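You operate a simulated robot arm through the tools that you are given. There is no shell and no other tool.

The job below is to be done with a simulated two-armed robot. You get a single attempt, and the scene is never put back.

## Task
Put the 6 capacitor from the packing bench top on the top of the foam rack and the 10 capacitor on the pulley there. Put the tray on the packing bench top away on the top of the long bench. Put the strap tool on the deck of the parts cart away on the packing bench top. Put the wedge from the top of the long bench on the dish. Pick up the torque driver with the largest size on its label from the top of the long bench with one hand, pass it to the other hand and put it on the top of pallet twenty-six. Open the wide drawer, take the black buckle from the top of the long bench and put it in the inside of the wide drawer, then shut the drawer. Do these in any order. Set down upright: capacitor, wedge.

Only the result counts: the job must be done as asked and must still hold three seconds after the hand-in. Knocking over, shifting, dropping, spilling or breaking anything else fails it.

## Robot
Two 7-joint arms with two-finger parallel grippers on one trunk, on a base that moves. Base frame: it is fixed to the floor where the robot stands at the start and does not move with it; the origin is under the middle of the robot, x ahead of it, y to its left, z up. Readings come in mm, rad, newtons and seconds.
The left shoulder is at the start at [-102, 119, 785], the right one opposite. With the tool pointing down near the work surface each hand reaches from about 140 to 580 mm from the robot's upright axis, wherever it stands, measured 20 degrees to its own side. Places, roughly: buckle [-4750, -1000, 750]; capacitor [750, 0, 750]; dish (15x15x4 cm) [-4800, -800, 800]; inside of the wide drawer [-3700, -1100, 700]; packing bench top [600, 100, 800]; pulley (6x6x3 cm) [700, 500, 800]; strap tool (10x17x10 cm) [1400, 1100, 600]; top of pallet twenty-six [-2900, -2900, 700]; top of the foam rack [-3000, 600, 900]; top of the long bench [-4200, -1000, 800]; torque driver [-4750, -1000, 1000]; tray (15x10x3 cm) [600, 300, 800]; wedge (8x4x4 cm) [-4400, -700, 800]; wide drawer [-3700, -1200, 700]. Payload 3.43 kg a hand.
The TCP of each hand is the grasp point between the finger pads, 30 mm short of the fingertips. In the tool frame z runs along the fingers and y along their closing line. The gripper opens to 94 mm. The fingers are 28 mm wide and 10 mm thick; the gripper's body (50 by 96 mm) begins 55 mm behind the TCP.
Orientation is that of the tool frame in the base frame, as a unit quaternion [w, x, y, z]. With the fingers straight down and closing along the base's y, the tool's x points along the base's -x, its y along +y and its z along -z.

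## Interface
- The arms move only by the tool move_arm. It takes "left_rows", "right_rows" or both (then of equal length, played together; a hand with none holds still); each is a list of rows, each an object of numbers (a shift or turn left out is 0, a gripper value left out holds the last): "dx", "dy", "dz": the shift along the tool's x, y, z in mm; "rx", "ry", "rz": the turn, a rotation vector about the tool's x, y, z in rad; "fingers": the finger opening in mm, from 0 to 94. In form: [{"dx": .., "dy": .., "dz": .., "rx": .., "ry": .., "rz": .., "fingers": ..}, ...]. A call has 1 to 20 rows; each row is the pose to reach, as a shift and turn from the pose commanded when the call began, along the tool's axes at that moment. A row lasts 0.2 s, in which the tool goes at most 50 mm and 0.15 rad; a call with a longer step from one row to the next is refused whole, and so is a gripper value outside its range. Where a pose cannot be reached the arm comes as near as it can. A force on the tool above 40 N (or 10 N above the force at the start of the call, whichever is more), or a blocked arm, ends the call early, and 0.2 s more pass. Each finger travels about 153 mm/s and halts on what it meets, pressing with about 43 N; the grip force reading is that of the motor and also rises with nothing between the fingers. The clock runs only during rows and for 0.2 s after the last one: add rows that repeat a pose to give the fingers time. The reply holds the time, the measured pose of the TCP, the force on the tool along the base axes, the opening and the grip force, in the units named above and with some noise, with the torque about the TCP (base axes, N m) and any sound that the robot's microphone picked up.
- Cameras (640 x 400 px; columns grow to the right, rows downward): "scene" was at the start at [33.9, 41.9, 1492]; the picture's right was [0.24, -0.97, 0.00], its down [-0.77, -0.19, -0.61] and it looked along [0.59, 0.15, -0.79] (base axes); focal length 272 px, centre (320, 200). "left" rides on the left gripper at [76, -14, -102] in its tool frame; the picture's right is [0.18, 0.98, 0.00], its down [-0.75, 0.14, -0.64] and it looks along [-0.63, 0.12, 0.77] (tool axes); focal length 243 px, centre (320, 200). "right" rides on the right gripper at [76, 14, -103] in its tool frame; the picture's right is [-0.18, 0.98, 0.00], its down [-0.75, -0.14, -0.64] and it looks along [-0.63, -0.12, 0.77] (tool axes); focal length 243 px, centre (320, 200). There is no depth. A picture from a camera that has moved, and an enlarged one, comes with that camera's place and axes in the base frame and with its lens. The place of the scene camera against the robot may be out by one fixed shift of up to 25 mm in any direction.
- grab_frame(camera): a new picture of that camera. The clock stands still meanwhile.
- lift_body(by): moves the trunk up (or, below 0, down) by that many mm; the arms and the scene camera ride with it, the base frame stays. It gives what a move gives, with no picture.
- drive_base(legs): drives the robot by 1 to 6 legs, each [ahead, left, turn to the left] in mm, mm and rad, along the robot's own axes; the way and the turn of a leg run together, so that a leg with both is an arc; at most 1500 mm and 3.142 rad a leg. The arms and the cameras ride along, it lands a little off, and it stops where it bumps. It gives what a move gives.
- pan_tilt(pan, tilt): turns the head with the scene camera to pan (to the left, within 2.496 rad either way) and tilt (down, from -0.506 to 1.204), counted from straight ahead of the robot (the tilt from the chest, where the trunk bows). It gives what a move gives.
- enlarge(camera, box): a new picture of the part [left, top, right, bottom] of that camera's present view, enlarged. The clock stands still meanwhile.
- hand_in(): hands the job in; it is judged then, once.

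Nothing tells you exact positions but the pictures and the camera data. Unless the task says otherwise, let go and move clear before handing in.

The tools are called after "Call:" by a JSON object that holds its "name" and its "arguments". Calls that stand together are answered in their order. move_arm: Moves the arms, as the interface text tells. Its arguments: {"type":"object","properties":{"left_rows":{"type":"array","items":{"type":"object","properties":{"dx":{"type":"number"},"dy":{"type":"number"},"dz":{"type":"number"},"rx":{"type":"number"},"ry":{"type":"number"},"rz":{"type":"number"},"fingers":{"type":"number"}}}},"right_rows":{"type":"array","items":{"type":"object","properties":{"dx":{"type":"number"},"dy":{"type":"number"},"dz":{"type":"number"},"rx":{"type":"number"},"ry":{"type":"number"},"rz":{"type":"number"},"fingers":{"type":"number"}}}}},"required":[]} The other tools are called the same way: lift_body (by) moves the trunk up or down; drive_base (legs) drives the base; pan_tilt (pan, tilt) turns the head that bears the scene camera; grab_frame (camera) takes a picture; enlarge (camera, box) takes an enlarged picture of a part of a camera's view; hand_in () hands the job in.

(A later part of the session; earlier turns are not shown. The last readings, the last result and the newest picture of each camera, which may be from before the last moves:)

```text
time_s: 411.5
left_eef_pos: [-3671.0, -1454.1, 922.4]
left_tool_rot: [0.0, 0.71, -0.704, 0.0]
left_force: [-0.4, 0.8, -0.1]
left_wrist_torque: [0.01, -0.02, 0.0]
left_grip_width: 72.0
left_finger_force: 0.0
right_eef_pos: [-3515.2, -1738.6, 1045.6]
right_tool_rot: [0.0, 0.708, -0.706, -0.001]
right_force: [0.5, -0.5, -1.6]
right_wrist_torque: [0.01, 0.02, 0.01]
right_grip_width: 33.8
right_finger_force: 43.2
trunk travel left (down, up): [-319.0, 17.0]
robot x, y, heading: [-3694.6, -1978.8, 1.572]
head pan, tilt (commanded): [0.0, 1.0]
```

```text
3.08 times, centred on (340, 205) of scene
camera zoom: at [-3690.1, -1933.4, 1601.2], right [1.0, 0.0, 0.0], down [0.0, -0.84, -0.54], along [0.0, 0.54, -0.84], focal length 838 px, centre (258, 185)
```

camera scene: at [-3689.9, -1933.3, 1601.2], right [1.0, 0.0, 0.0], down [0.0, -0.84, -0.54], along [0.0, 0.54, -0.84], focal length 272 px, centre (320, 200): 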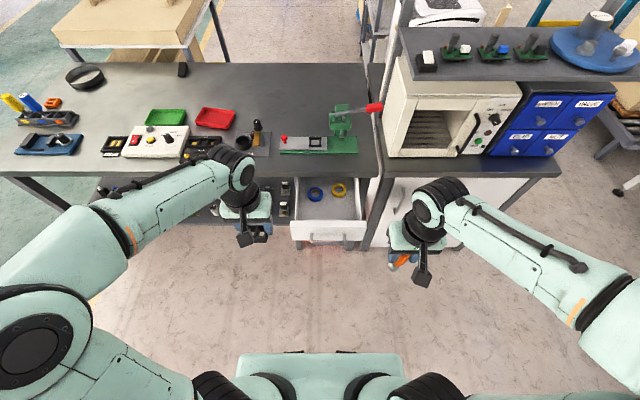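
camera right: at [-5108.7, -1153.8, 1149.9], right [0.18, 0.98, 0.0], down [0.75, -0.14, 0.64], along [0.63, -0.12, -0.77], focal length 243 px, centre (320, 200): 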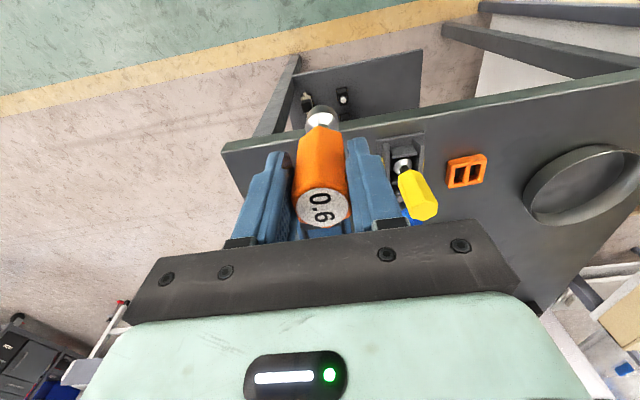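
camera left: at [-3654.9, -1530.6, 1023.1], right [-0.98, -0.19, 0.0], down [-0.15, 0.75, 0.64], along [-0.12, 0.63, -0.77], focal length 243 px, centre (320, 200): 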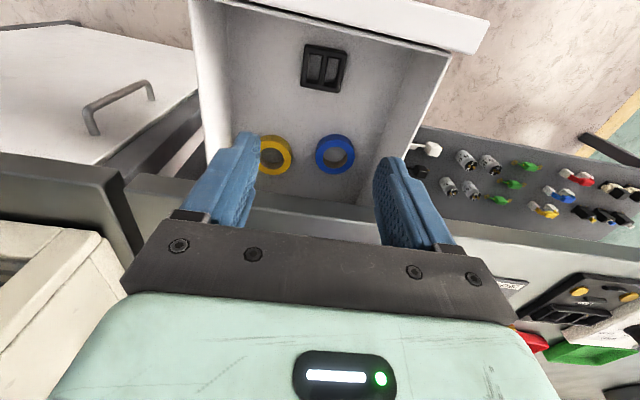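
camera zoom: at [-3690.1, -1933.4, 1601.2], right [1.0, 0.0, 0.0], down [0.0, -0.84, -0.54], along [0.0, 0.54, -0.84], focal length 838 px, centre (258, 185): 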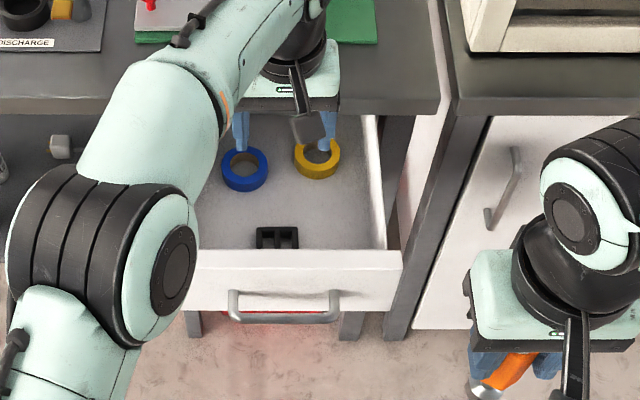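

The buckle is lying in the drawer. To shut it, I'll put the left fingers in front of the handle bar and drive forward.

Call:
{"name": "move_arm", "arguments": {"left_rows": [{"dx": 40, "fingers": 60}, {"dx": 85}, {"dx": 130}, {"dx": 165}, {"dx": 165, "dz": 40}, {"dx": 165, "dz": 80}, {"dx": 165, "dz": 120}, {"dx": 165, "dz": 155}, {"dx": 165, "dz": 177}, {"dx": 165, "dz": 177}]}}

Call:
{"name": "grab_frame", "arguments": {"camera": "left"}}

Call:
{"name": "enlarge", "arguments": {"camera": "scene", "box": [260, 160, 420, 290]}}

```text
time_s: 413.7
left_eef_pos: [-3670.7, -1619.7, 742.1]
left_tool_rot: [-0.001, 0.71, -0.704, 0.0]
left_force: [-0.1, -0.8, 0.2]
left_wrist_torque: [0.0, 0.0, -0.01]
left_grip_width: 59.9
left_finger_force: 0.2
right_eef_pos: [-3515.9, -1740.3, 1047.9]
right_tool_rot: [-0.001, 0.708, -0.706, -0.001]
right_force: [0.5, -0.4, -1.3]
right_wrist_torque: [0.0, 0.01, 0.01]
right_grip_width: 33.9
right_finger_force: 43.3
trunk travel left (down, up): [-319.0, 17.0]
robot x, y, heading: [-3693.0, -1983.8, 1.575]
head pan, tilt (commanded): [0.0, 1.0]
```

```text
taken
camera left: at [-3654.5, -1695.9, 845.2], right [-0.98, -0.19, 0.0], down [-0.15, 0.75, 0.64], along [-0.12, 0.63, -0.77], focal length 243 px, centre (320, 200)
```

left: 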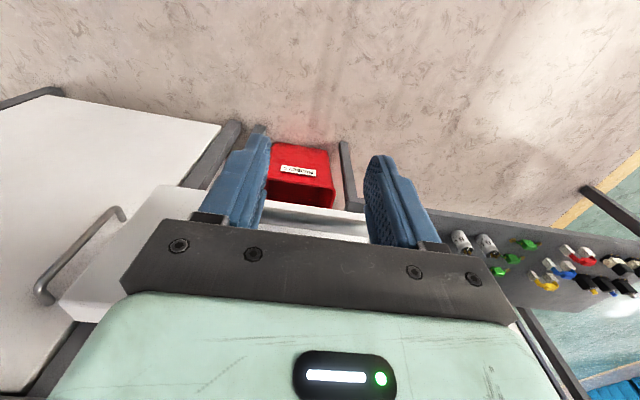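

```text
3.08 times, centred on (340, 225) of scene
camera zoom: at [-3690.1, -1933.3, 1601.2], right [1.0, 0.0, 0.0], down [0.0, -0.84, -0.54], along [0.0, 0.54, -0.84], focal length 838 px, centre (258, 123)
```

zoom: 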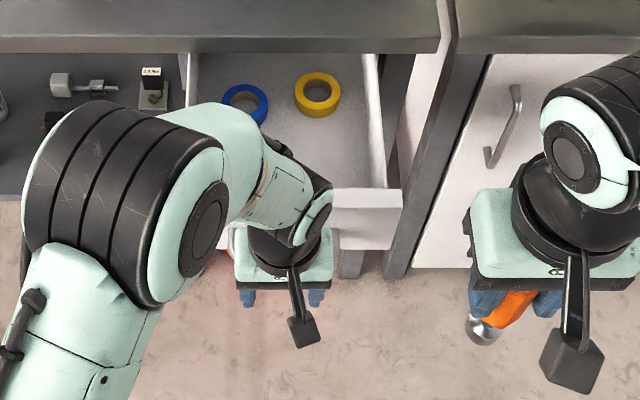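

Call:
{"name": "drive_base", "arguments": {"legs": [[215, 0, 0]]}}

Call:
{"name": "grab_frame", "arguments": {"camera": "left"}}

Call:
{"name": "enlarge", "arguments": {"camera": "scene", "box": [240, 160, 420, 300]}}

```text
time_s: 415.4
left_eef_pos: [-3671.5, -1405.3, 743.4]
left_tool_rot: [0.0, 0.711, -0.704, 0.001]
left_force: [-0.1, 0.1, 0.0]
left_wrist_torque: [-0.02, 0.01, 0.02]
left_grip_width: 60.3
left_finger_force: 0.1
right_eef_pos: [-3516.5, -1523.5, 1046.9]
right_tool_rot: [-0.001, 0.709, -0.705, -0.001]
right_force: [-0.8, 0.7, -2.5]
right_wrist_torque: [-0.02, 0.0, 0.02]
right_grip_width: 33.8
right_finger_force: 43.2
trunk travel left (down, up): [-319.0, 17.0]
robot x, y, heading: [-3691.4, -1769.6, 1.578]
head pan, tilt (commanded): [0.0, 1.0]
```

```text
taken
camera left: at [-3655.8, -1482.5, 845.2], right [-0.98, -0.19, 0.0], down [-0.15, 0.75, 0.64], along [-0.12, 0.63, -0.77], focal length 243 px, centre (320, 200)
```

left: 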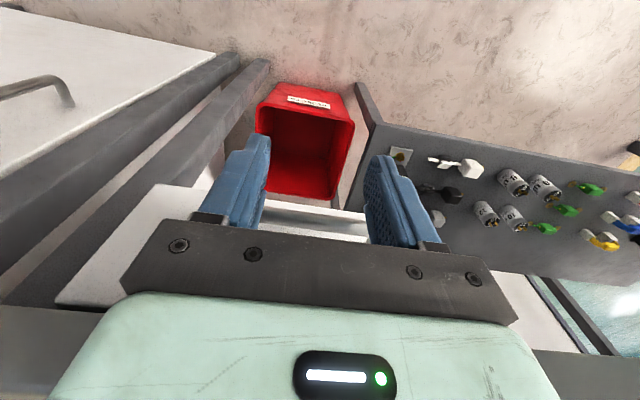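

```text
2.86 times, centred on (330, 230) of scene
camera zoom: at [-3691.1, -1719.4, 1601.0], right [1.0, 0.01, 0.0], down [0.0, -0.84, -0.54], along [0.0, 0.54, -0.84], focal length 779 px, centre (291, 114)
```

zoom: 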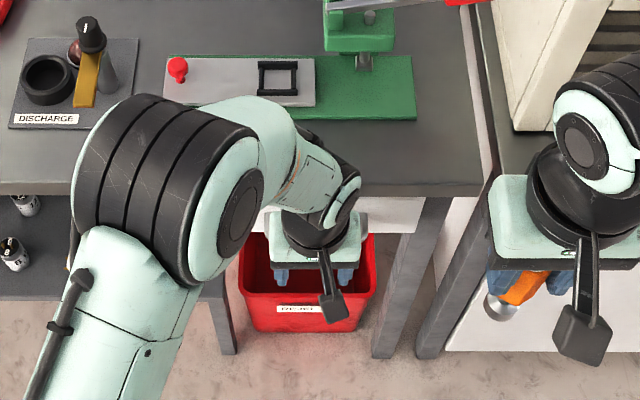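

Call:
{"name": "move_arm", "arguments": {"left_rows": [{"dx": -5}, {"dx": -10}, {"dx": -15}, {"dx": -15}]}}

Call:
{"name": "move_arm", "arguments": {"left_rows": [{"dx": -2}, {"dx": -4}, {"dx": -4}]}}

Call:
{"name": "grab_frame", "arguments": {"camera": "left"}}

```text
time_s: 416.4
left_eef_pos: [-3671.9, -1390.4, 743.3]
left_tool_rot: [0.001, 0.711, -0.703, 0.0]
left_force: [0.4, -0.6, -0.8]
left_wrist_torque: [-0.01, 0.0, -0.03]
left_grip_width: 59.8
left_finger_force: 0.0
right_eef_pos: [-3516.5, -1524.4, 1046.8]
right_tool_rot: [-0.001, 0.709, -0.705, 0.0]
right_force: [0.1, 0.1, -2.3]
right_wrist_torque: [-0.01, 0.04, -0.01]
right_grip_width: 33.8
right_finger_force: 42.2
trunk travel left (down, up): [-319.0, 17.0]
robot x, y, heading: [-3691.9, -1764.4, 1.573]
head pan, tilt (commanded): [0.0, 1.0]
```

```text
time_s: 417.1
left_eef_pos: [-3672.8, -1386.5, 744.0]
left_tool_rot: [0.001, 0.711, -0.703, 0.001]
left_force: [-0.7, 0.3, -0.6]
left_wrist_torque: [-0.01, 0.0, -0.03]
left_grip_width: 60.6
left_finger_force: 0.0
right_eef_pos: [-3516.4, -1523.3, 1046.5]
right_tool_rot: [0.0, 0.709, -0.705, -0.001]
right_force: [-0.1, 0.4, -1.7]
right_wrist_torque: [0.02, 0.0, -0.01]
right_grip_width: 33.7
right_finger_force: 43.0
trunk travel left (down, up): [-319.0, 17.0]
robot x, y, heading: [-3692.6, -1766.7, 1.579]
head pan, tilt (commanded): [0.0, 1.0]
```

```text
taken
camera left: at [-3656.5, -1463.4, 845.5], right [-0.98, -0.19, 0.0], down [-0.15, 0.75, 0.64], along [-0.12, 0.63, -0.77], focal length 243 px, centre (320, 200)
```

left: 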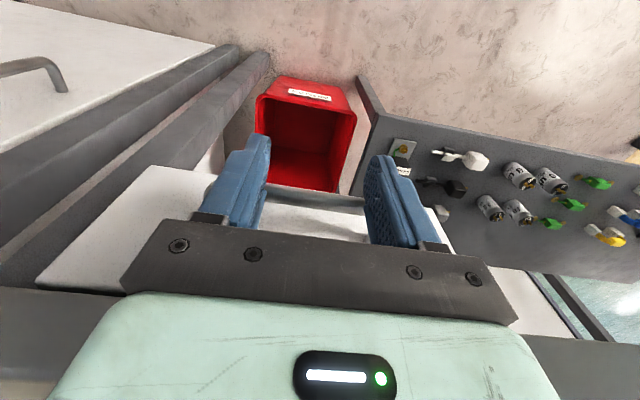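

Call:
{"name": "move_arm", "arguments": {"left_rows": [{"dx": -2}, {"dx": -4}, {"dx": -4}]}}

Call:
{"name": "move_arm", "arguments": {"left_rows": [{"dx": -2}, {"dx": -4}, {"dx": -4}]}}

Call:
{"name": "enlarge", "arguments": {"camera": "left", "box": [160, 120, 460, 260]}}

```text
time_s: 417.9
left_eef_pos: [-3673.1, -1383.3, 743.4]
left_tool_rot: [0.001, 0.711, -0.703, 0.0]
left_force: [-0.1, -5.0, 0.6]
left_wrist_torque: [0.38, 0.01, -0.05]
left_grip_width: 59.8
left_finger_force: 0.1
right_eef_pos: [-3516.8, -1525.6, 1047.2]
right_tool_rot: [-0.001, 0.708, -0.706, -0.001]
right_force: [0.2, -0.2, -1.8]
right_wrist_torque: [-0.02, 0.02, 0.01]
right_grip_width: 33.9
right_finger_force: 43.3
trunk travel left (down, up): [-319.0, 17.0]
robot x, y, heading: [-3697.6, -1768.9, 1.575]
head pan, tilt (commanded): [0.0, 1.0]
```

```text
time_s: 418.8
left_eef_pos: [-3672.3, -1383.8, 743.7]
left_tool_rot: [0.002, 0.71, -0.704, 0.0]
left_force: [-3.7, -32.0, 6.5]
left_wrist_torque: [2.72, -0.44, -0.32]
left_grip_width: 60.0
left_finger_force: 0.1
right_eef_pos: [-3516.4, -1527.3, 1046.7]
right_tool_rot: [-0.002, 0.709, -0.706, -0.002]
right_force: [0.8, 1.0, -1.5]
right_wrist_torque: [0.01, 0.04, 0.0]
right_grip_width: 34.2
right_finger_force: 43.7
trunk travel left (down, up): [-319.0, 17.0]
robot x, y, heading: [-3690.0, -1769.9, 1.578]
head pan, tilt (commanded): [0.0, 1.0]
```

```text
2.13 times, centred on (310, 190) of left
camera zoom: at [-3656.2, -1460.0, 845.9], right [-0.98, -0.19, 0.0], down [-0.15, 0.76, 0.64], along [-0.12, 0.63, -0.77], focal length 518 px, centre (341, 221)
```

zoom: 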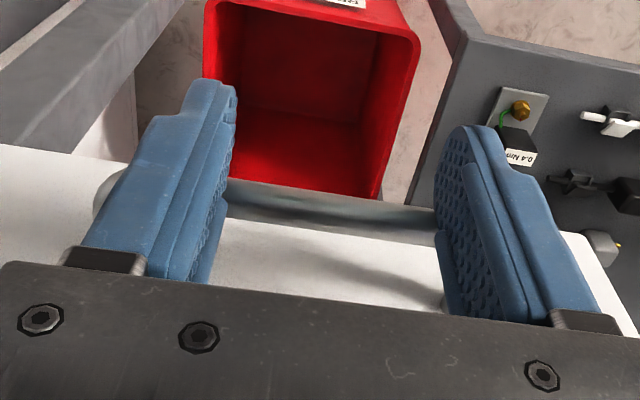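

The drawer is firmly shut (32 N push-back with the bar at its original position). I'll withdraw, back off to open floor and get ready to pass the driver from the right to the left hand.

Call:
{"name": "move_arm", "arguments": {"left_rows": [{"dx": 20}, {"dx": 50}, {"dx": 90}, {"dx": 120}, {"dx": 120, "dz": -45}, {"dx": 120, "dz": -90}, {"dx": 120, "dz": -135}, {"dx": 120, "dz": -180}]}}

Call:
{"name": "enlarge", "arguments": {"camera": "scene", "box": [220, 140, 420, 300]}}

Call:
{"name": "drive_base", "arguments": {"legs": [[-320, 0, 0]]}}

Call:
{"name": "grab_frame", "arguments": {"camera": "scene"}}

```text
time_s: 420.6
left_eef_pos: [-3670.2, -1498.9, 923.7]
left_tool_rot: [0.001, 0.71, -0.704, 0.001]
left_force: [0.6, -0.4, 0.1]
left_wrist_torque: [0.01, 0.03, 0.0]
left_grip_width: 60.0
left_finger_force: 0.0
right_eef_pos: [-3517.1, -1524.8, 1047.1]
right_tool_rot: [-0.001, 0.709, -0.705, 0.0]
right_force: [-0.4, -0.1, -1.8]
right_wrist_torque: [0.0, 0.01, 0.02]
right_grip_width: 33.7
right_finger_force: 42.5
trunk travel left (down, up): [-319.0, 17.0]
robot x, y, heading: [-3692.0, -1768.5, 1.571]
head pan, tilt (commanded): [0.0, 1.0]
```

```text
2.50 times, centred on (320, 220) of scene
camera zoom: at [-3691.7, -1719.8, 1601.2], right [1.0, 0.01, 0.0], down [0.0, -0.84, -0.54], along [0.0, 0.54, -0.84], focal length 681 px, centre (320, 150)
```

zoom: 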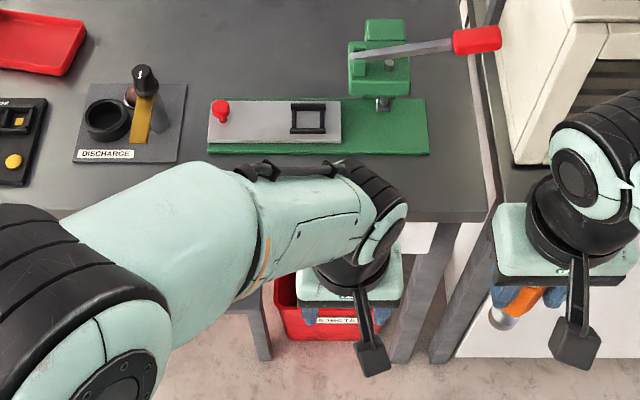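

```text
time_s: 422.7
left_eef_pos: [-3666.9, -1818.7, 923.6]
left_tool_rot: [0.001, 0.709, -0.705, 0.0]
left_force: [0.1, -0.1, -1.2]
left_wrist_torque: [0.03, -0.02, 0.0]
left_grip_width: 59.7
left_finger_force: 0.1
right_eef_pos: [-3514.8, -1843.6, 1046.5]
right_tool_rot: [0.0, 0.707, -0.707, 0.0]
right_force: [0.5, 0.5, -1.5]
right_wrist_torque: [0.02, 0.01, -0.01]
right_grip_width: 34.0
right_finger_force: 42.9
trunk travel left (down, up): [-319.0, 17.0]
robot x, y, heading: [-3690.9, -2091.6, 1.578]
head pan, tilt (commanded): [0.0, 1.0]
```

```text
taken
camera scene: at [-3689.7, -2037.9, 1601.3], right [1.0, 0.0, 0.0], down [0.0, -0.84, -0.54], along [0.0, 0.54, -0.84], focal length 272 px, centre (320, 200)
```

scene: 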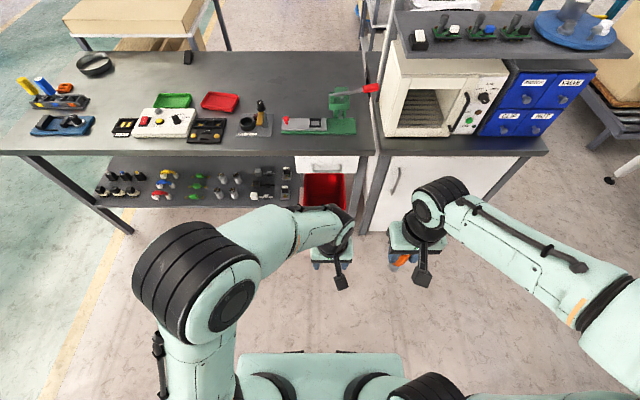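

Call:
{"name": "move_arm", "arguments": {"left_rows": [{"dx": -14.4, "dy": 15.8, "dz": 2.9, "ry": -0.143, "fingers": 70}, {"dx": -28.7, "dy": 31.6, "dz": 5.8, "ry": -0.286}, {"dx": -43.1, "dy": 47.5, "dz": 8.7, "ry": -0.428}, {"dx": -57.5, "dy": 63.3, "dz": 11.6, "ry": -0.571}, {"dx": -71.8, "dy": 79.1, "dz": 14.5, "ry": -0.714}, {"dx": -86.2, "dy": 94.9, "dz": 17.5, "ry": -0.857}, {"dx": -100.5, "dy": 110.7, "dz": 20.4, "ry": -1.0}, {"dx": -114.9, "dy": 126.5, "dz": 23.3, "ry": -1.142}, {"dx": -129.3, "dy": 142.4, "dz": 26.2, "ry": -1.285}, {"dx": -143.6, "dy": 158.2, "dz": 29.1, "ry": -1.428}, {"dx": -158, "dy": 174, "dz": 32, "ry": -1.571}], "right_rows": [{"dx": -24, "dy": 10.5, "dz": 9.6}, {"dx": -47.8, "dy": 21.1, "dz": 19.3}, {"dx": -71.7, "dy": 31.6, "dz": 28.9}, {"dx": -95.6, "dy": 42.2, "dz": 38.5}, {"dx": -119.5, "dy": 52.7, "dz": 48.2}, {"dx": -143.5, "dy": 63.3, "dz": 57.8}, {"dx": -167.4, "dy": 73.8, "dz": 67.5}, {"dx": -191.3, "dy": 84.4, "dz": 77.1}, {"dx": -215.2, "dy": 94.9, "dz": 86.7}, {"dx": -239.1, "dy": 105.5, "dz": 96.4}, {"dx": -263, "dy": 116, "dz": 106}]}}

Call:
{"name": "grab_frame", "arguments": {"camera": "scene"}}

Call:
{"name": "grab_frame", "arguments": {"camera": "left"}}

Call:
{"name": "grab_frame", "arguments": {"camera": "right"}}

```text
time_s: 425.1
left_eef_pos: [-3844.5, -1660.5, 890.9]
left_tool_rot: [-0.499, 0.502, -0.497, -0.502]
left_force: [0.1, 0.1, 0.5]
left_wrist_torque: [-0.02, -0.01, 0.01]
left_grip_width: 70.1
left_finger_force: 0.0
right_eef_pos: [-3633.0, -1579.0, 941.9]
right_tool_rot: [-0.001, 0.709, -0.706, -0.001]
right_force: [0.7, -0.7, -1.9]
right_wrist_torque: [0.0, -0.02, 0.01]
right_grip_width: 33.9
right_finger_force: 42.6
trunk travel left (down, up): [-319.0, 17.0]
robot x, y, heading: [-3692.7, -2084.8, 1.576]
head pan, tilt (commanded): [0.0, 1.0]
```

```text
taken
camera scene: at [-3690.9, -2036.4, 1601.2], right [1.0, 0.0, 0.0], down [0.0, -0.84, -0.54], along [0.0, 0.54, -0.84], focal length 272 px, centre (320, 200)
```

scene: 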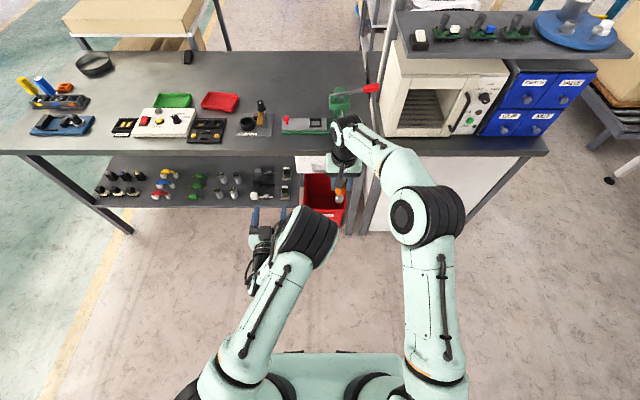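

```text
taken
camera left: at [-3827.7, -1763.0, 814.6], right [-0.98, -0.01, -0.18], down [-0.14, -0.64, 0.75], along [-0.12, 0.77, 0.63], focal length 243 px, centre (320, 200)
```

left: 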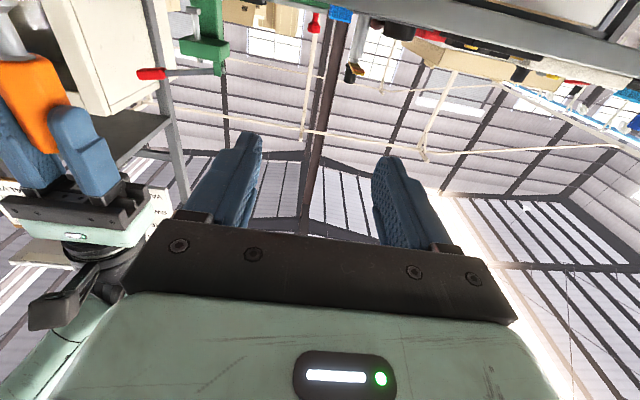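

```text
taken
camera right: at [-3648.4, -1656.5, 1045.2], right [-0.98, 0.18, 0.0], down [0.14, 0.75, 0.64], along [0.12, 0.63, -0.77], focal length 243 px, centre (320, 200)
```

right: 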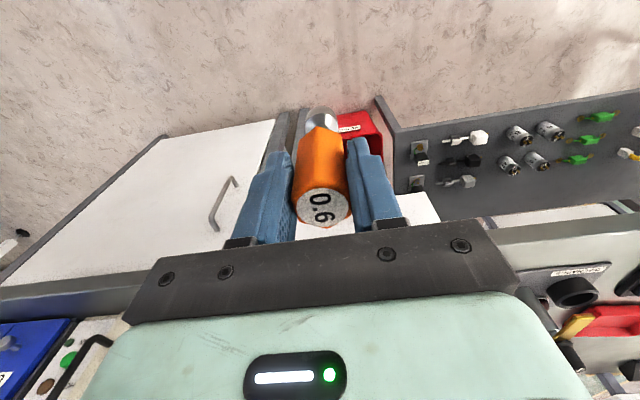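

Left hand is horizontal and pointing forward. I'll slide it in behind the driver, level with the lower part of the handle.

Call:
{"name": "move_arm", "arguments": {"left_rows": [{"dx": -1, "dy": -43, "dz": -10}, {"dx": -2, "dy": -86, "dz": -20}, {"dx": -3, "dy": -129, "dz": -28}, {"dx": -3, "dy": -172, "dz": -28}, {"dx": -3, "dy": -211.5, "dz": -28}, {"dx": -3, "dy": -211.5, "dz": -28}]}}

Call:
{"name": "grab_frame", "arguments": {"camera": "left"}}

Call:
{"name": "grab_frame", "arguments": {"camera": "right"}}

Call:
{"name": "enlarge", "arguments": {"camera": "scene", "box": [260, 90, 420, 250]}}

```text
time_s: 426.5
left_eef_pos: [-3631.5, -1687.4, 895.4]
left_tool_rot: [-0.498, 0.502, -0.499, -0.501]
left_force: [0.5, 0.7, -0.5]
left_wrist_torque: [-0.01, 0.02, -0.01]
left_grip_width: 70.1
left_finger_force: 0.0
right_eef_pos: [-3633.2, -1580.9, 942.8]
right_tool_rot: [-0.001, 0.708, -0.707, 0.0]
right_force: [0.0, -0.9, -1.4]
right_wrist_torque: [0.02, -0.02, 0.01]
right_grip_width: 33.8
right_finger_force: 42.2
trunk travel left (down, up): [-319.0, 17.0]
robot x, y, heading: [-3694.9, -2087.0, 1.577]
head pan, tilt (commanded): [0.0, 1.0]
```

```text
taken
camera left: at [-3614.7, -1791.0, 818.0], right [-0.98, -0.01, -0.18], down [-0.14, -0.64, 0.75], along [-0.12, 0.77, 0.63], focal length 243 px, centre (320, 200)
```

left: 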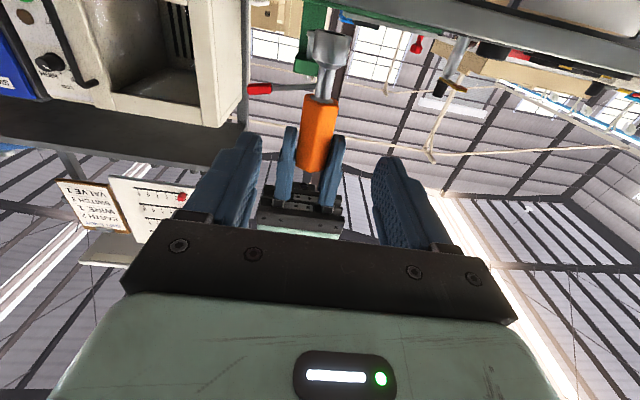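

```text
taken
camera right: at [-3647.7, -1657.8, 1045.4], right [-0.98, 0.18, 0.0], down [0.14, 0.75, 0.64], along [0.12, 0.63, -0.77], focal length 243 px, centre (320, 200)
```

right: 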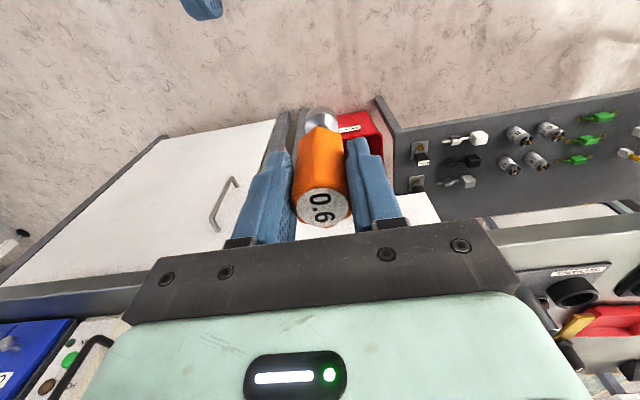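

```text
2.50 times, centred on (340, 170) of scene
camera zoom: at [-3690.2, -2037.8, 1601.2], right [1.0, 0.0, 0.0], down [0.0, -0.84, -0.54], along [0.0, 0.54, -0.84], focal length 681 px, centre (270, 275)
```

zoom: 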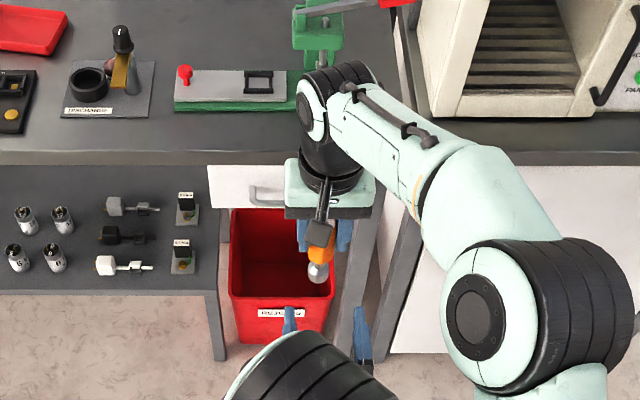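

Call:
{"name": "enlarge", "arguments": {"camera": "left", "box": [240, 20, 400, 240]}}

```text
1.82 times, centred on (320, 130) of left
camera zoom: at [-3614.7, -1791.0, 818.0], right [-0.98, -0.01, -0.18], down [-0.14, -0.64, 0.75], along [-0.12, 0.77, 0.63], focal length 441 px, centre (320, 327)
```

zoom: 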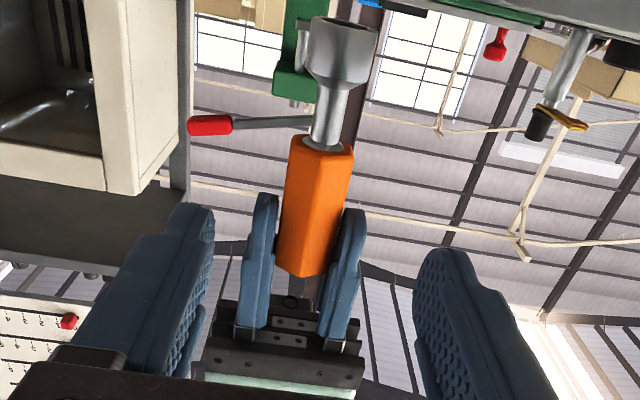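

Call:
{"name": "move_arm", "arguments": {"left_rows": [{"dx": 2, "dz": 25}, {"dx": 2, "dz": 50}, {"dx": 2, "dz": 75}, {"dx": 2, "dz": 90}, {"dx": 2, "dz": 90}]}}

Call:
{"name": "grab_frame", "arguments": {"camera": "left"}}

Call:
{"name": "grab_frame", "arguments": {"camera": "right"}}

```text
time_s: 427.7
left_eef_pos: [-3630.9, -1596.8, 891.6]
left_tool_rot: [-0.498, 0.502, -0.498, -0.502]
left_force: [0.2, 0.5, -0.3]
left_wrist_torque: [0.02, 0.04, 0.03]
left_grip_width: 69.9
left_finger_force: 0.0
right_eef_pos: [-3631.6, -1581.0, 942.9]
right_tool_rot: [0.0, 0.708, -0.706, -0.001]
right_force: [0.5, -0.1, -1.9]
right_wrist_torque: [-0.01, 0.02, -0.02]
right_grip_width: 34.0
right_finger_force: 43.3
trunk travel left (down, up): [-319.0, 17.0]
robot x, y, heading: [-3692.8, -2091.9, 1.572]
head pan, tilt (commanded): [0.0, 1.0]
```

```text
taken
camera left: at [-3615.5, -1700.0, 815.4], right [-0.98, -0.01, -0.18], down [-0.14, -0.64, 0.75], along [-0.12, 0.77, 0.63], focal length 243 px, centre (320, 200)
```

left: 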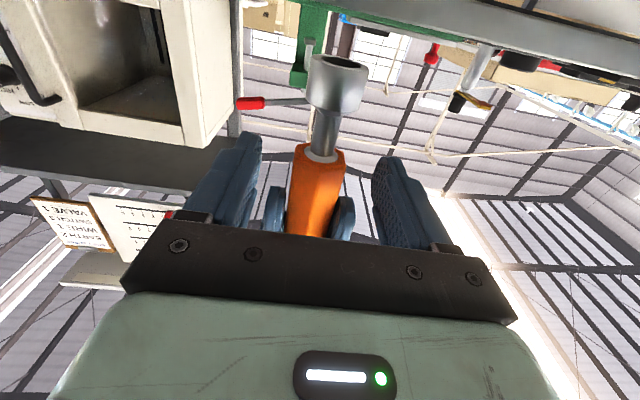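

```text
taken
camera right: at [-3647.4, -1658.0, 1045.4], right [-0.98, 0.18, 0.0], down [0.14, 0.75, 0.64], along [0.12, 0.63, -0.77], focal length 243 px, centre (320, 200)
```

right: 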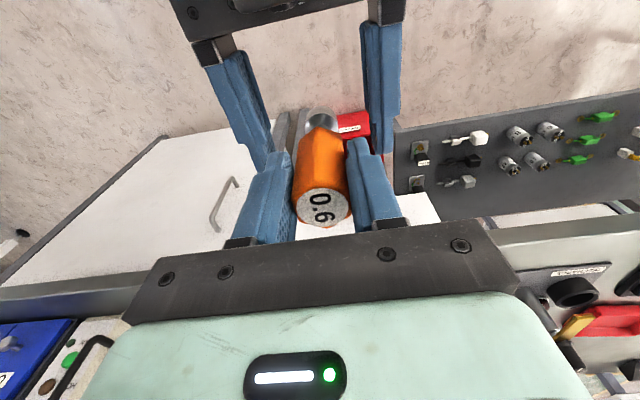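

Call:
{"name": "move_arm", "arguments": {"left_rows": [{"fingers": 45}, {"fingers": 20}, {"fingers": 20}, {"fingers": 20}]}}

Call:
{"name": "grab_frame", "arguments": {"camera": "left"}}

Call:
{"name": "enlarge", "arguments": {"camera": "right", "box": [180, 20, 440, 240]}}

```text
time_s: 428.7
left_eef_pos: [-3631.6, -1596.9, 891.4]
left_tool_rot: [-0.498, 0.502, -0.499, -0.501]
left_force: [2.7, 1.7, 0.5]
left_wrist_torque: [-0.06, 0.08, -0.1]
left_grip_width: 29.5
left_finger_force: 43.2
right_eef_pos: [-3630.7, -1579.0, 941.1]
right_tool_rot: [0.0, 0.708, -0.706, -0.002]
right_force: [-2.5, -0.6, -0.5]
right_wrist_torque: [0.0, 0.01, 0.03]
right_grip_width: 33.7
right_finger_force: 43.3
trunk travel left (down, up): [-319.0, 17.0]
robot x, y, heading: [-3693.9, -2088.1, 1.579]
head pan, tilt (commanded): [0.0, 1.0]
```

```text
taken
camera left: at [-3615.3, -1700.3, 815.3], right [-0.98, -0.01, -0.18], down [-0.14, -0.64, 0.75], along [-0.12, 0.77, 0.63], focal length 243 px, centre (320, 200)
```

left: 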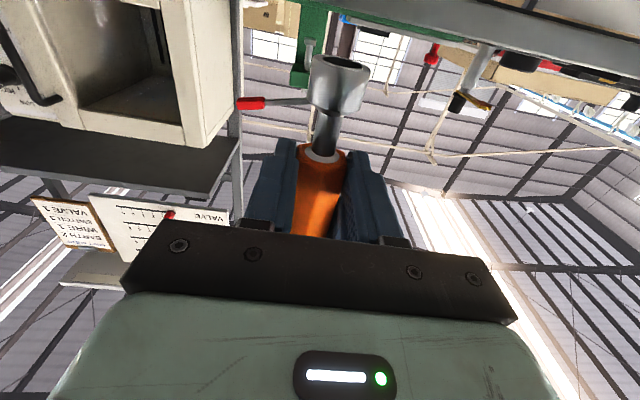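

```text
1.82 times, centred on (310, 130) of right
camera zoom: at [-3647.7, -1658.0, 1045.5], right [-0.98, 0.18, 0.0], down [0.14, 0.75, 0.64], along [0.12, 0.63, -0.77], focal length 441 px, centre (338, 327)
```

zoom: 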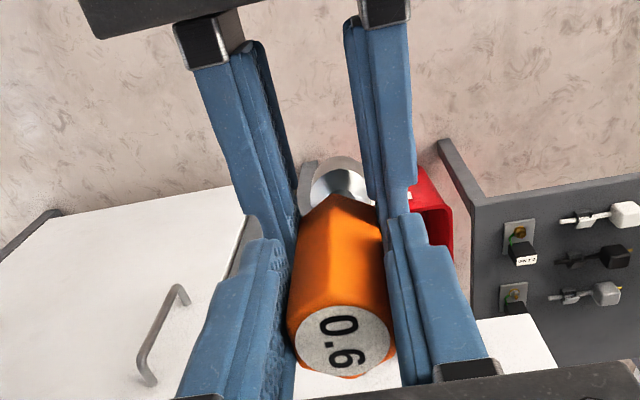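

Both hands hold the driver now. I'll open the right hand and lift it away.

Call:
{"name": "move_arm", "arguments": {"right_rows": [{"fingers": 50}, {"fingers": 62}, {"fingers": 62}]}}

Call:
{"name": "move_arm", "arguments": {"right_rows": [{"dz": -25}, {"dz": -60}, {"dy": -20, "dz": -90}, {"dx": 20, "dy": -60, "dz": -100}, {"dx": 60, "dy": -100, "dz": -100}, {"dx": 100, "dy": -130, "dz": -100}, {"dx": 140, "dy": -150, "dz": -100}, {"dx": 180, "dy": -160, "dz": -100}]}}

Call:
{"name": "grab_frame", "arguments": {"camera": "left"}}

Call:
{"name": "grab_frame", "arguments": {"camera": "scene"}}

```text
time_s: 429.5
left_eef_pos: [-3632.3, -1596.4, 891.8]
left_tool_rot: [-0.497, 0.503, -0.498, -0.502]
left_force: [0.5, 1.0, 0.3]
left_wrist_torque: [-0.03, -0.01, 0.02]
left_grip_width: 29.7
left_finger_force: 42.8
right_eef_pos: [-3631.7, -1580.3, 942.1]
right_tool_rot: [-0.001, 0.707, -0.707, 0.0]
right_force: [0.9, 0.4, 0.4]
right_wrist_torque: [-0.02, 0.03, 0.0]
right_grip_width: 61.9
right_finger_force: 0.0
trunk travel left (down, up): [-319.0, 17.0]
robot x, y, heading: [-3697.5, -2088.7, 1.574]
head pan, tilt (commanded): [0.0, 1.0]
```

```text
refused: row 5 steps farther than a row can; nothing moved
```

```text
taken
camera left: at [-3615.5, -1700.2, 815.3], right [-0.98, -0.01, -0.18], down [-0.14, -0.64, 0.75], along [-0.12, 0.77, 0.63], focal length 243 px, centre (320, 200)
```

left: 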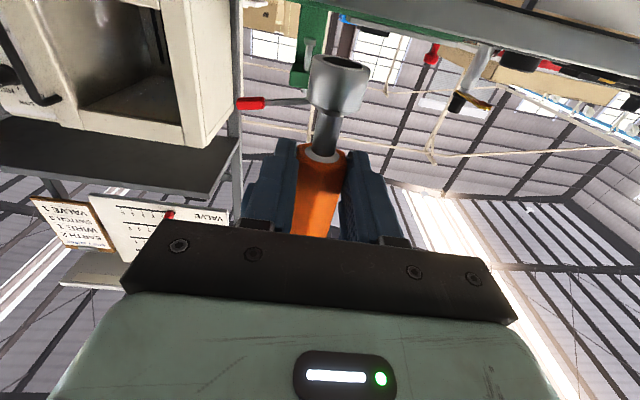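

```text
taken
camera scene: at [-3689.8, -2037.9, 1601.2], right [1.0, 0.0, 0.0], down [0.0, -0.84, -0.54], along [0.0, 0.54, -0.84], focal length 272 px, centre (320, 200)
```

scene: 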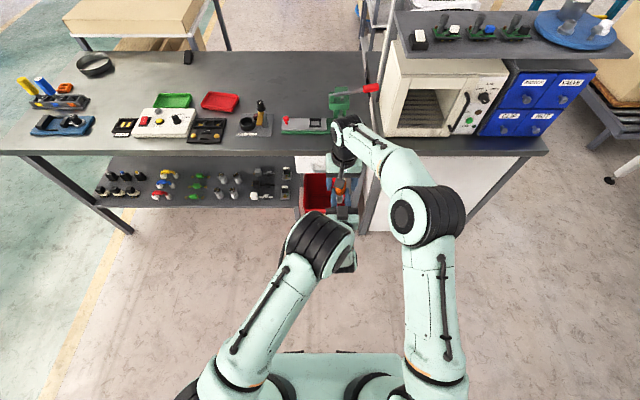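

Call:
{"name": "move_arm", "arguments": {"right_rows": [{"dz": -18}, {"dz": -36}, {"dz": -54}, {"dx": 8, "dz": -62}, {"dx": 15, "dy": -25, "dz": -66}, {"dx": 25, "dy": -65, "dz": -68}, {"dx": 50, "dy": -100, "dz": -70}, {"dx": 85, "dy": -125, "dz": -75}, {"dx": 125, "dy": -145, "dz": -80}, {"dx": 165, "dy": -155, "dz": -90}]}}

Call:
{"name": "grab_frame", "arguments": {"camera": "scene"}}

Call:
{"name": "grab_frame", "arguments": {"camera": "left"}}

```text
time_s: 431.7
left_eef_pos: [-3632.3, -1597.9, 891.0]
left_tool_rot: [-0.498, 0.502, -0.498, -0.502]
left_force: [0.3, -0.1, -0.9]
left_wrist_torque: [-0.04, -0.04, -0.02]
left_grip_width: 29.5
left_finger_force: 43.2
right_eef_pos: [-3476.8, -1746.7, 1031.3]
right_tool_rot: [-0.001, 0.709, -0.706, -0.002]
right_force: [0.6, -0.4, 0.1]
right_wrist_torque: [0.02, 0.01, 0.0]
right_grip_width: 62.1
right_finger_force: 0.0
trunk travel left (down, up): [-319.0, 17.0]
robot x, y, heading: [-3695.6, -2087.2, 1.573]
head pan, tilt (commanded): [0.0, 1.0]
```

```text
taken
camera scene: at [-3689.6, -2039.3, 1601.1], right [1.0, 0.0, 0.0], down [0.0, -0.84, -0.54], along [0.0, 0.54, -0.84], focal length 272 px, centre (320, 200)
```

scene: 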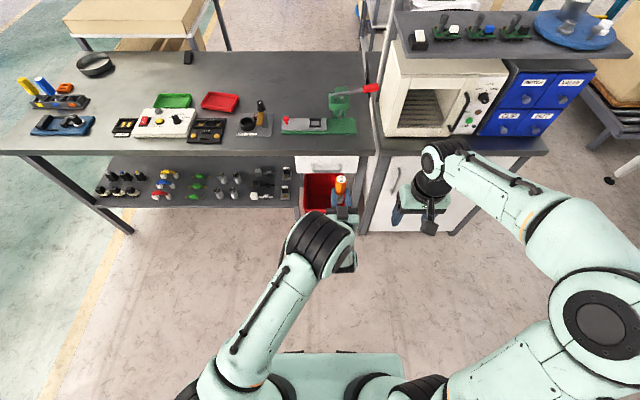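

```text
taken
camera left: at [-3615.3, -1701.1, 815.6], right [-0.98, -0.01, -0.18], down [-0.14, -0.64, 0.75], along [-0.12, 0.77, 0.63], focal length 243 px, centre (320, 200)
```

left: 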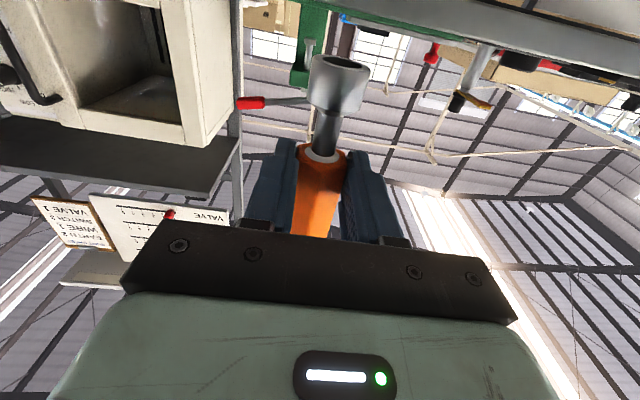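

Handover complete: the left hand alone holds the driver. I'll rotate the left hand to point down so the driver lies horizontal, then go to pallet 26.

Call:
{"name": "move_arm", "arguments": {"left_rows": [{"dx": -9.9, "dy": 19.4, "dz": -12.6, "ry": 0.143}, {"dx": -19.8, "dy": 38.7, "dz": -25.3, "ry": 0.286}, {"dx": -29.7, "dy": 58.1, "dz": -37.9, "ry": 0.428}, {"dx": -39.6, "dy": 77.5, "dz": -50.5, "ry": 0.571}, {"dx": -49.5, "dy": 96.8, "dz": -63.2, "ry": 0.714}, {"dx": -59.5, "dy": 116.2, "dz": -75.8, "ry": 0.857}, {"dx": -69.4, "dy": 135.5, "dz": -88.5, "ry": 1.0}, {"dx": -79.3, "dy": 154.9, "dz": -101.1, "ry": 1.142}, {"dx": -89.2, "dy": 174.3, "dz": -113.7, "ry": 1.285}, {"dx": -99.1, "dy": 193.6, "dz": -126.4, "ry": 1.428}, {"dx": -109, "dy": 213, "dz": -139, "ry": 1.571}]}}

Call:
{"name": "grab_frame", "arguments": {"camera": "left"}}

Call:
{"name": "pan_tilt", "arguments": {"pan": -1.3, "tilt": 0.5}}

Call:
{"name": "grab_frame", "arguments": {"camera": "scene"}}

Call:
{"name": "pan_tilt", "arguments": {"pan": -2.1, "tilt": 0.5}}

Call:
{"name": "grab_frame", "arguments": {"camera": "scene"}}

```text
time_s: 434.1
left_eef_pos: [-3843.9, -1737.0, 1000.8]
left_tool_rot: [0.001, 0.709, -0.705, 0.002]
left_force: [0.3, 0.3, -1.7]
left_wrist_torque: [-0.03, 0.0, -0.01]
left_grip_width: 29.7
left_finger_force: 42.7
right_eef_pos: [-3477.7, -1746.7, 1031.3]
right_tool_rot: [-0.001, 0.707, -0.707, 0.0]
right_force: [-0.1, -0.3, 0.4]
right_wrist_torque: [0.02, 0.01, -0.04]
right_grip_width: 62.0
right_finger_force: 0.0
trunk travel left (down, up): [-319.0, 17.0]
robot x, y, heading: [-3691.7, -2084.5, 1.573]
head pan, tilt (commanded): [0.0, 1.0]
```

```text
taken
camera left: at [-3827.8, -1814.5, 1103.6], right [-0.98, -0.19, 0.0], down [-0.15, 0.75, 0.64], along [-0.12, 0.63, -0.77], focal length 243 px, centre (320, 200)
```

left: 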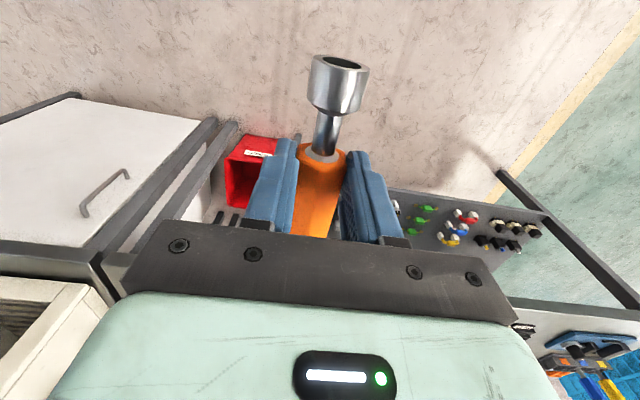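

```text
time_s: 435.6
left_eef_pos: [-3844.1, -1739.0, 1000.2]
left_tool_rot: [0.0, 0.71, -0.705, -0.001]
left_force: [0.7, -0.6, -1.8]
left_wrist_torque: [-0.03, -0.01, 0.02]
left_grip_width: 29.5
left_finger_force: 42.9
right_eef_pos: [-3477.3, -1745.0, 1030.4]
right_tool_rot: [-0.001, 0.708, -0.706, -0.001]
right_force: [-0.9, 0.2, -0.2]
right_wrist_torque: [0.01, 0.01, -0.01]
right_grip_width: 62.0
right_finger_force: 0.1
trunk travel left (down, up): [-319.0, 17.0]
robot x, y, heading: [-3697.5, -2087.3, 1.572]
head pan, tilt (commanded): [-1.3, 0.499]
```

```text
taken
camera scene: at [-3602.1, -2082.9, 1642.3], right [0.27, -0.96, 0.0], down [-0.46, -0.13, -0.88], along [0.85, 0.24, -0.48], focal length 272 px, centre (320, 200)
```

scene: 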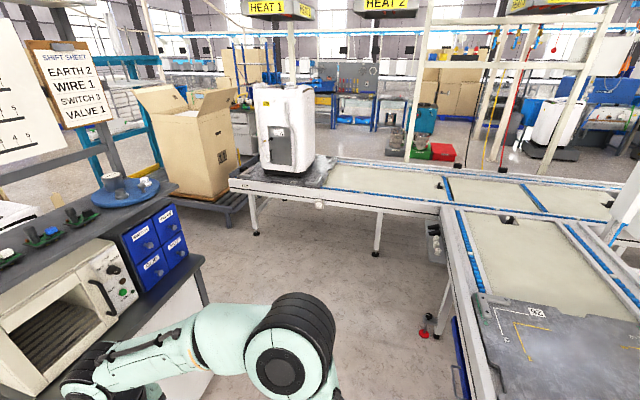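

```text
time_s: 436.7
left_eef_pos: [-3843.2, -1738.1, 1000.8]
left_tool_rot: [0.0, 0.71, -0.704, 0.0]
left_force: [0.1, -0.2, -2.9]
left_wrist_torque: [-0.02, -0.01, 0.01]
left_grip_width: 29.5
left_finger_force: 42.5
right_eef_pos: [-3477.2, -1746.3, 1031.4]
right_tool_rot: [0.0, 0.708, -0.706, 0.0]
right_force: [0.9, -0.5, 0.8]
right_wrist_torque: [-0.02, 0.0, -0.02]
right_grip_width: 61.9
right_finger_force: 0.0
trunk travel left (down, up): [-319.0, 17.0]
robot x, y, heading: [-3695.4, -2087.9, 1.574]
head pan, tilt (commanded): [-2.1, 0.499]
```

```text
taken
camera scene: at [-3610.9, -2153.2, 1642.3], right [-0.5, -0.87, 0.0], down [-0.41, 0.24, -0.88], along [0.76, -0.44, -0.48], focal length 272 px, centre (320, 200)
```

scene: 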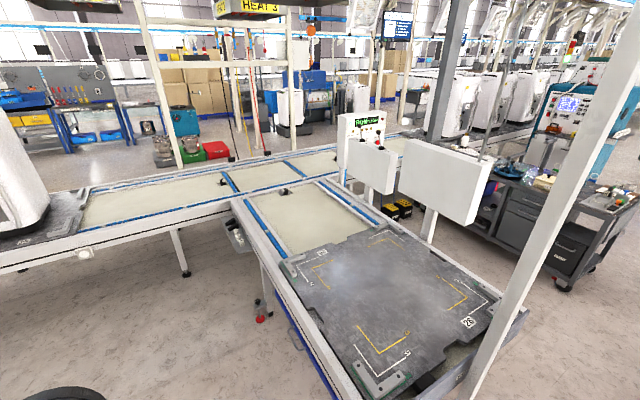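

Call:
{"name": "drive_base", "arguments": {"legs": [[60, 0, 0], [0, 0, -3.14]]}}

Call:
{"name": "drive_base", "arguments": {"legs": [[0, 640, 0]]}}

Call:
{"name": "pan_tilt", "arguments": {"pan": 0.0, "tilt": 0.85}}

Call:
{"name": "grab_frame", "arguments": {"camera": "scene"}}

Call:
{"name": "grab_frame", "arguments": {"camera": "left"}}

```text
time_s: 445.1
left_eef_pos: [-3556.0, -2380.4, 999.8]
left_tool_rot: [0.0, 0.715, 0.699, 0.001]
left_force: [-0.5, 0.2, -1.3]
left_wrist_torque: [0.02, -0.03, 0.0]
left_grip_width: 29.3
left_finger_force: 42.7
right_eef_pos: [-3921.7, -2361.2, 1032.3]
right_tool_rot: [0.0, 0.717, 0.697, -0.001]
right_force: [-0.9, 0.2, -0.1]
right_wrist_torque: [0.02, 0.02, 0.01]
right_grip_width: 61.9
right_finger_force: 0.0
trunk travel left (down, up): [-319.0, 17.0]
robot x, y, heading: [-3692.8, -2029.0, -1.601]
head pan, tilt (commanded): [-2.1, 0.499]
```

```text
time_s: 451.0
left_eef_pos: [-2928.6, -2398.9, 1001.1]
left_tool_rot: [0.0, 0.715, 0.699, 0.001]
left_force: [0.6, 0.1, -2.0]
left_wrist_torque: [0.05, 0.0, 0.01]
left_grip_width: 29.6
left_finger_force: 42.9
right_eef_pos: [-3293.7, -2379.0, 1031.1]
right_tool_rot: [0.0, 0.717, 0.697, 0.0]
right_force: [-0.4, -0.2, -0.3]
right_wrist_torque: [-0.02, 0.02, 0.01]
right_grip_width: 61.8
right_finger_force: 0.0
trunk travel left (down, up): [-319.0, 17.0]
robot x, y, heading: [-3069.6, -2046.0, -1.601]
head pan, tilt (commanded): [-2.1, 0.499]
```

```text
time_s: 453.0
left_eef_pos: [-2927.7, -2399.0, 1000.9]
left_tool_rot: [0.0, 0.715, 0.699, 0.001]
left_force: [0.3, -0.8, -1.8]
left_wrist_torque: [0.07, -0.01, 0.02]
left_grip_width: 29.7
left_finger_force: 43.1
right_eef_pos: [-3293.7, -2379.4, 1031.2]
right_tool_rot: [-0.001, 0.717, 0.697, -0.001]
right_force: [-0.2, 0.6, -0.2]
right_wrist_torque: [0.01, -0.02, -0.02]
right_grip_width: 62.0
right_finger_force: 0.0
trunk travel left (down, up): [-319.0, 17.0]
robot x, y, heading: [-3066.0, -2042.9, -1.597]
head pan, tilt (commanded): [0.0, 0.85]
```

```text
taken
camera scene: at [-3064.1, -2054.9, 1612.3], right [-1.0, 0.03, 0.0], down [0.02, 0.75, -0.66], along [-0.02, -0.66, -0.75], focal length 272 px, centre (320, 200)
```

scene: 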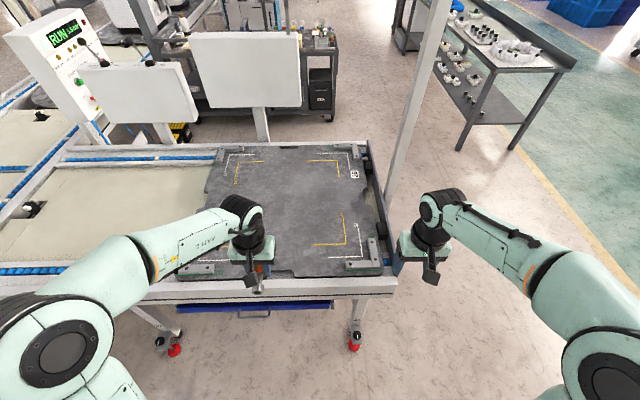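

```text
taken
camera left: at [-2939.3, -2322.8, 1103.1], right [0.99, 0.16, 0.0], down [0.12, -0.76, 0.64], along [0.1, -0.63, -0.77], focal length 243 px, centre (320, 200)
```

left: 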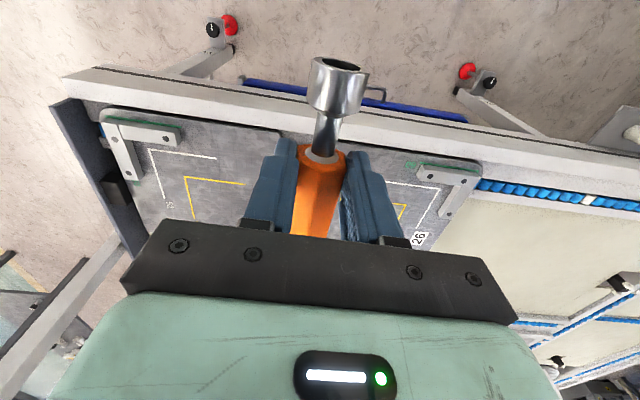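

Call:
{"name": "drive_base", "arguments": {"legs": [[0, 0, 0.028], [90, 0, 0]]}}

Call:
{"name": "move_arm", "arguments": {"left_rows": [{"dx": -25, "dz": 10}, {"dx": -50, "dz": 30}, {"dx": -75, "dz": 55}, {"dx": -100, "dz": 85}, {"dx": -125, "dz": 115}, {"dx": -145, "dz": 145}, {"dx": -150, "dz": 175}, {"dx": -150, "dz": 175}]}}

Call:
{"name": "grab_frame", "arguments": {"camera": "left"}}

Call:
{"name": "grab_frame", "arguments": {"camera": "scene"}}

```text
time_s: 454.5
left_eef_pos: [-2918.4, -2482.1, 1000.0]
left_tool_rot: [-0.001, 0.705, 0.709, 0.0]
left_force: [-0.5, -0.3, -1.6]
left_wrist_torque: [0.03, 0.0, -0.01]
left_grip_width: 29.4
left_finger_force: 43.4
right_eef_pos: [-3283.9, -2473.6, 1031.8]
right_tool_rot: [0.0, 0.707, 0.707, -0.001]
right_force: [0.3, 0.0, -0.3]
right_wrist_torque: [0.0, 0.01, -0.03]
right_grip_width: 62.4
right_finger_force: 0.1
trunk travel left (down, up): [-319.0, 17.0]
robot x, y, heading: [-3064.4, -2134.7, -1.569]
head pan, tilt (commanded): [0.0, 0.85]
```

```text
time_s: 456.3
left_eef_pos: [-2917.6, -2632.1, 824.9]
left_tool_rot: [-0.001, 0.705, 0.709, 0.001]
left_force: [-0.5, 0.0, -1.9]
left_wrist_torque: [0.03, 0.03, -0.03]
left_grip_width: 29.8
left_finger_force: 42.3
right_eef_pos: [-3284.5, -2474.1, 1032.0]
right_tool_rot: [0.001, 0.707, 0.707, 0.0]
right_force: [1.0, 0.2, -0.3]
right_wrist_torque: [0.01, -0.01, -0.03]
right_grip_width: 62.0
right_finger_force: 0.1
trunk travel left (down, up): [-319.0, 17.0]
robot x, y, heading: [-3067.1, -2132.0, -1.568]
head pan, tilt (commanded): [0.0, 0.85]
```

```text
taken
camera left: at [-2930.9, -2558.3, 927.3], right [0.98, 0.19, 0.0], down [0.15, -0.75, 0.64], along [0.12, -0.63, -0.77], focal length 243 px, centre (320, 200)
```

left: 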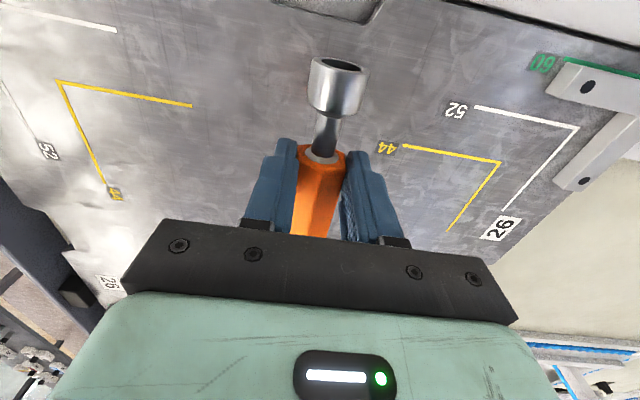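

```text
taken
camera scene: at [-3063.2, -2143.4, 1612.3], right [-1.0, 0.0, 0.0], down [0.0, 0.75, -0.66], along [0.0, -0.66, -0.75], focal length 272 px, centre (320, 200)
```

scene: 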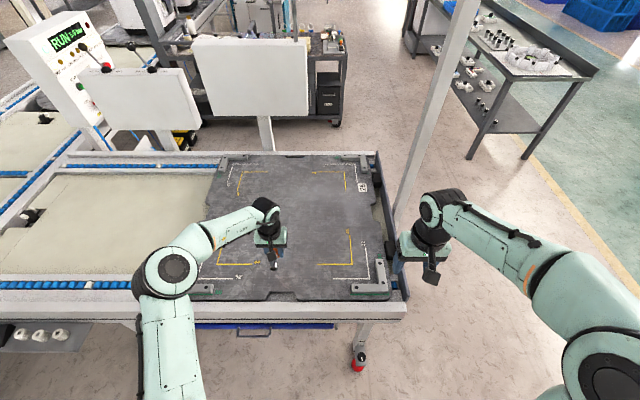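

Call:
{"name": "move_arm", "arguments": {"left_rows": [{"dz": 15}, {"dz": 30}, {"dz": 45}, {"dz": 50}, {"dz": 50}]}}

Call:
{"name": "grab_frame", "arguments": {"camera": "left"}}

```text
time_s: 457.5
left_eef_pos: [-2917.8, -2632.2, 774.8]
left_tool_rot: [-0.001, 0.705, 0.709, 0.0]
left_force: [-0.4, 0.3, -2.4]
left_wrist_torque: [0.04, 0.01, 0.03]
left_grip_width: 29.6
left_finger_force: 43.6
right_eef_pos: [-3284.8, -2473.3, 1030.7]
right_tool_rot: [0.0, 0.708, 0.707, -0.001]
right_force: [0.0, 0.2, 1.1]
right_wrist_torque: [0.02, 0.01, -0.02]
right_grip_width: 62.1
right_finger_force: 0.0
trunk travel left (down, up): [-319.0, 17.0]
robot x, y, heading: [-3068.3, -2133.6, -1.572]
head pan, tilt (commanded): [0.0, 0.85]
```

```text
taken
camera left: at [-2931.2, -2557.4, 877.3], right [0.98, 0.19, 0.0], down [0.15, -0.75, 0.64], along [0.12, -0.63, -0.77], focal length 243 px, centre (320, 200)
```

left: 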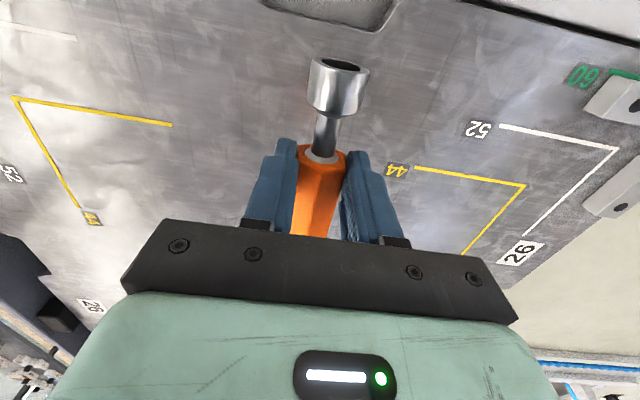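

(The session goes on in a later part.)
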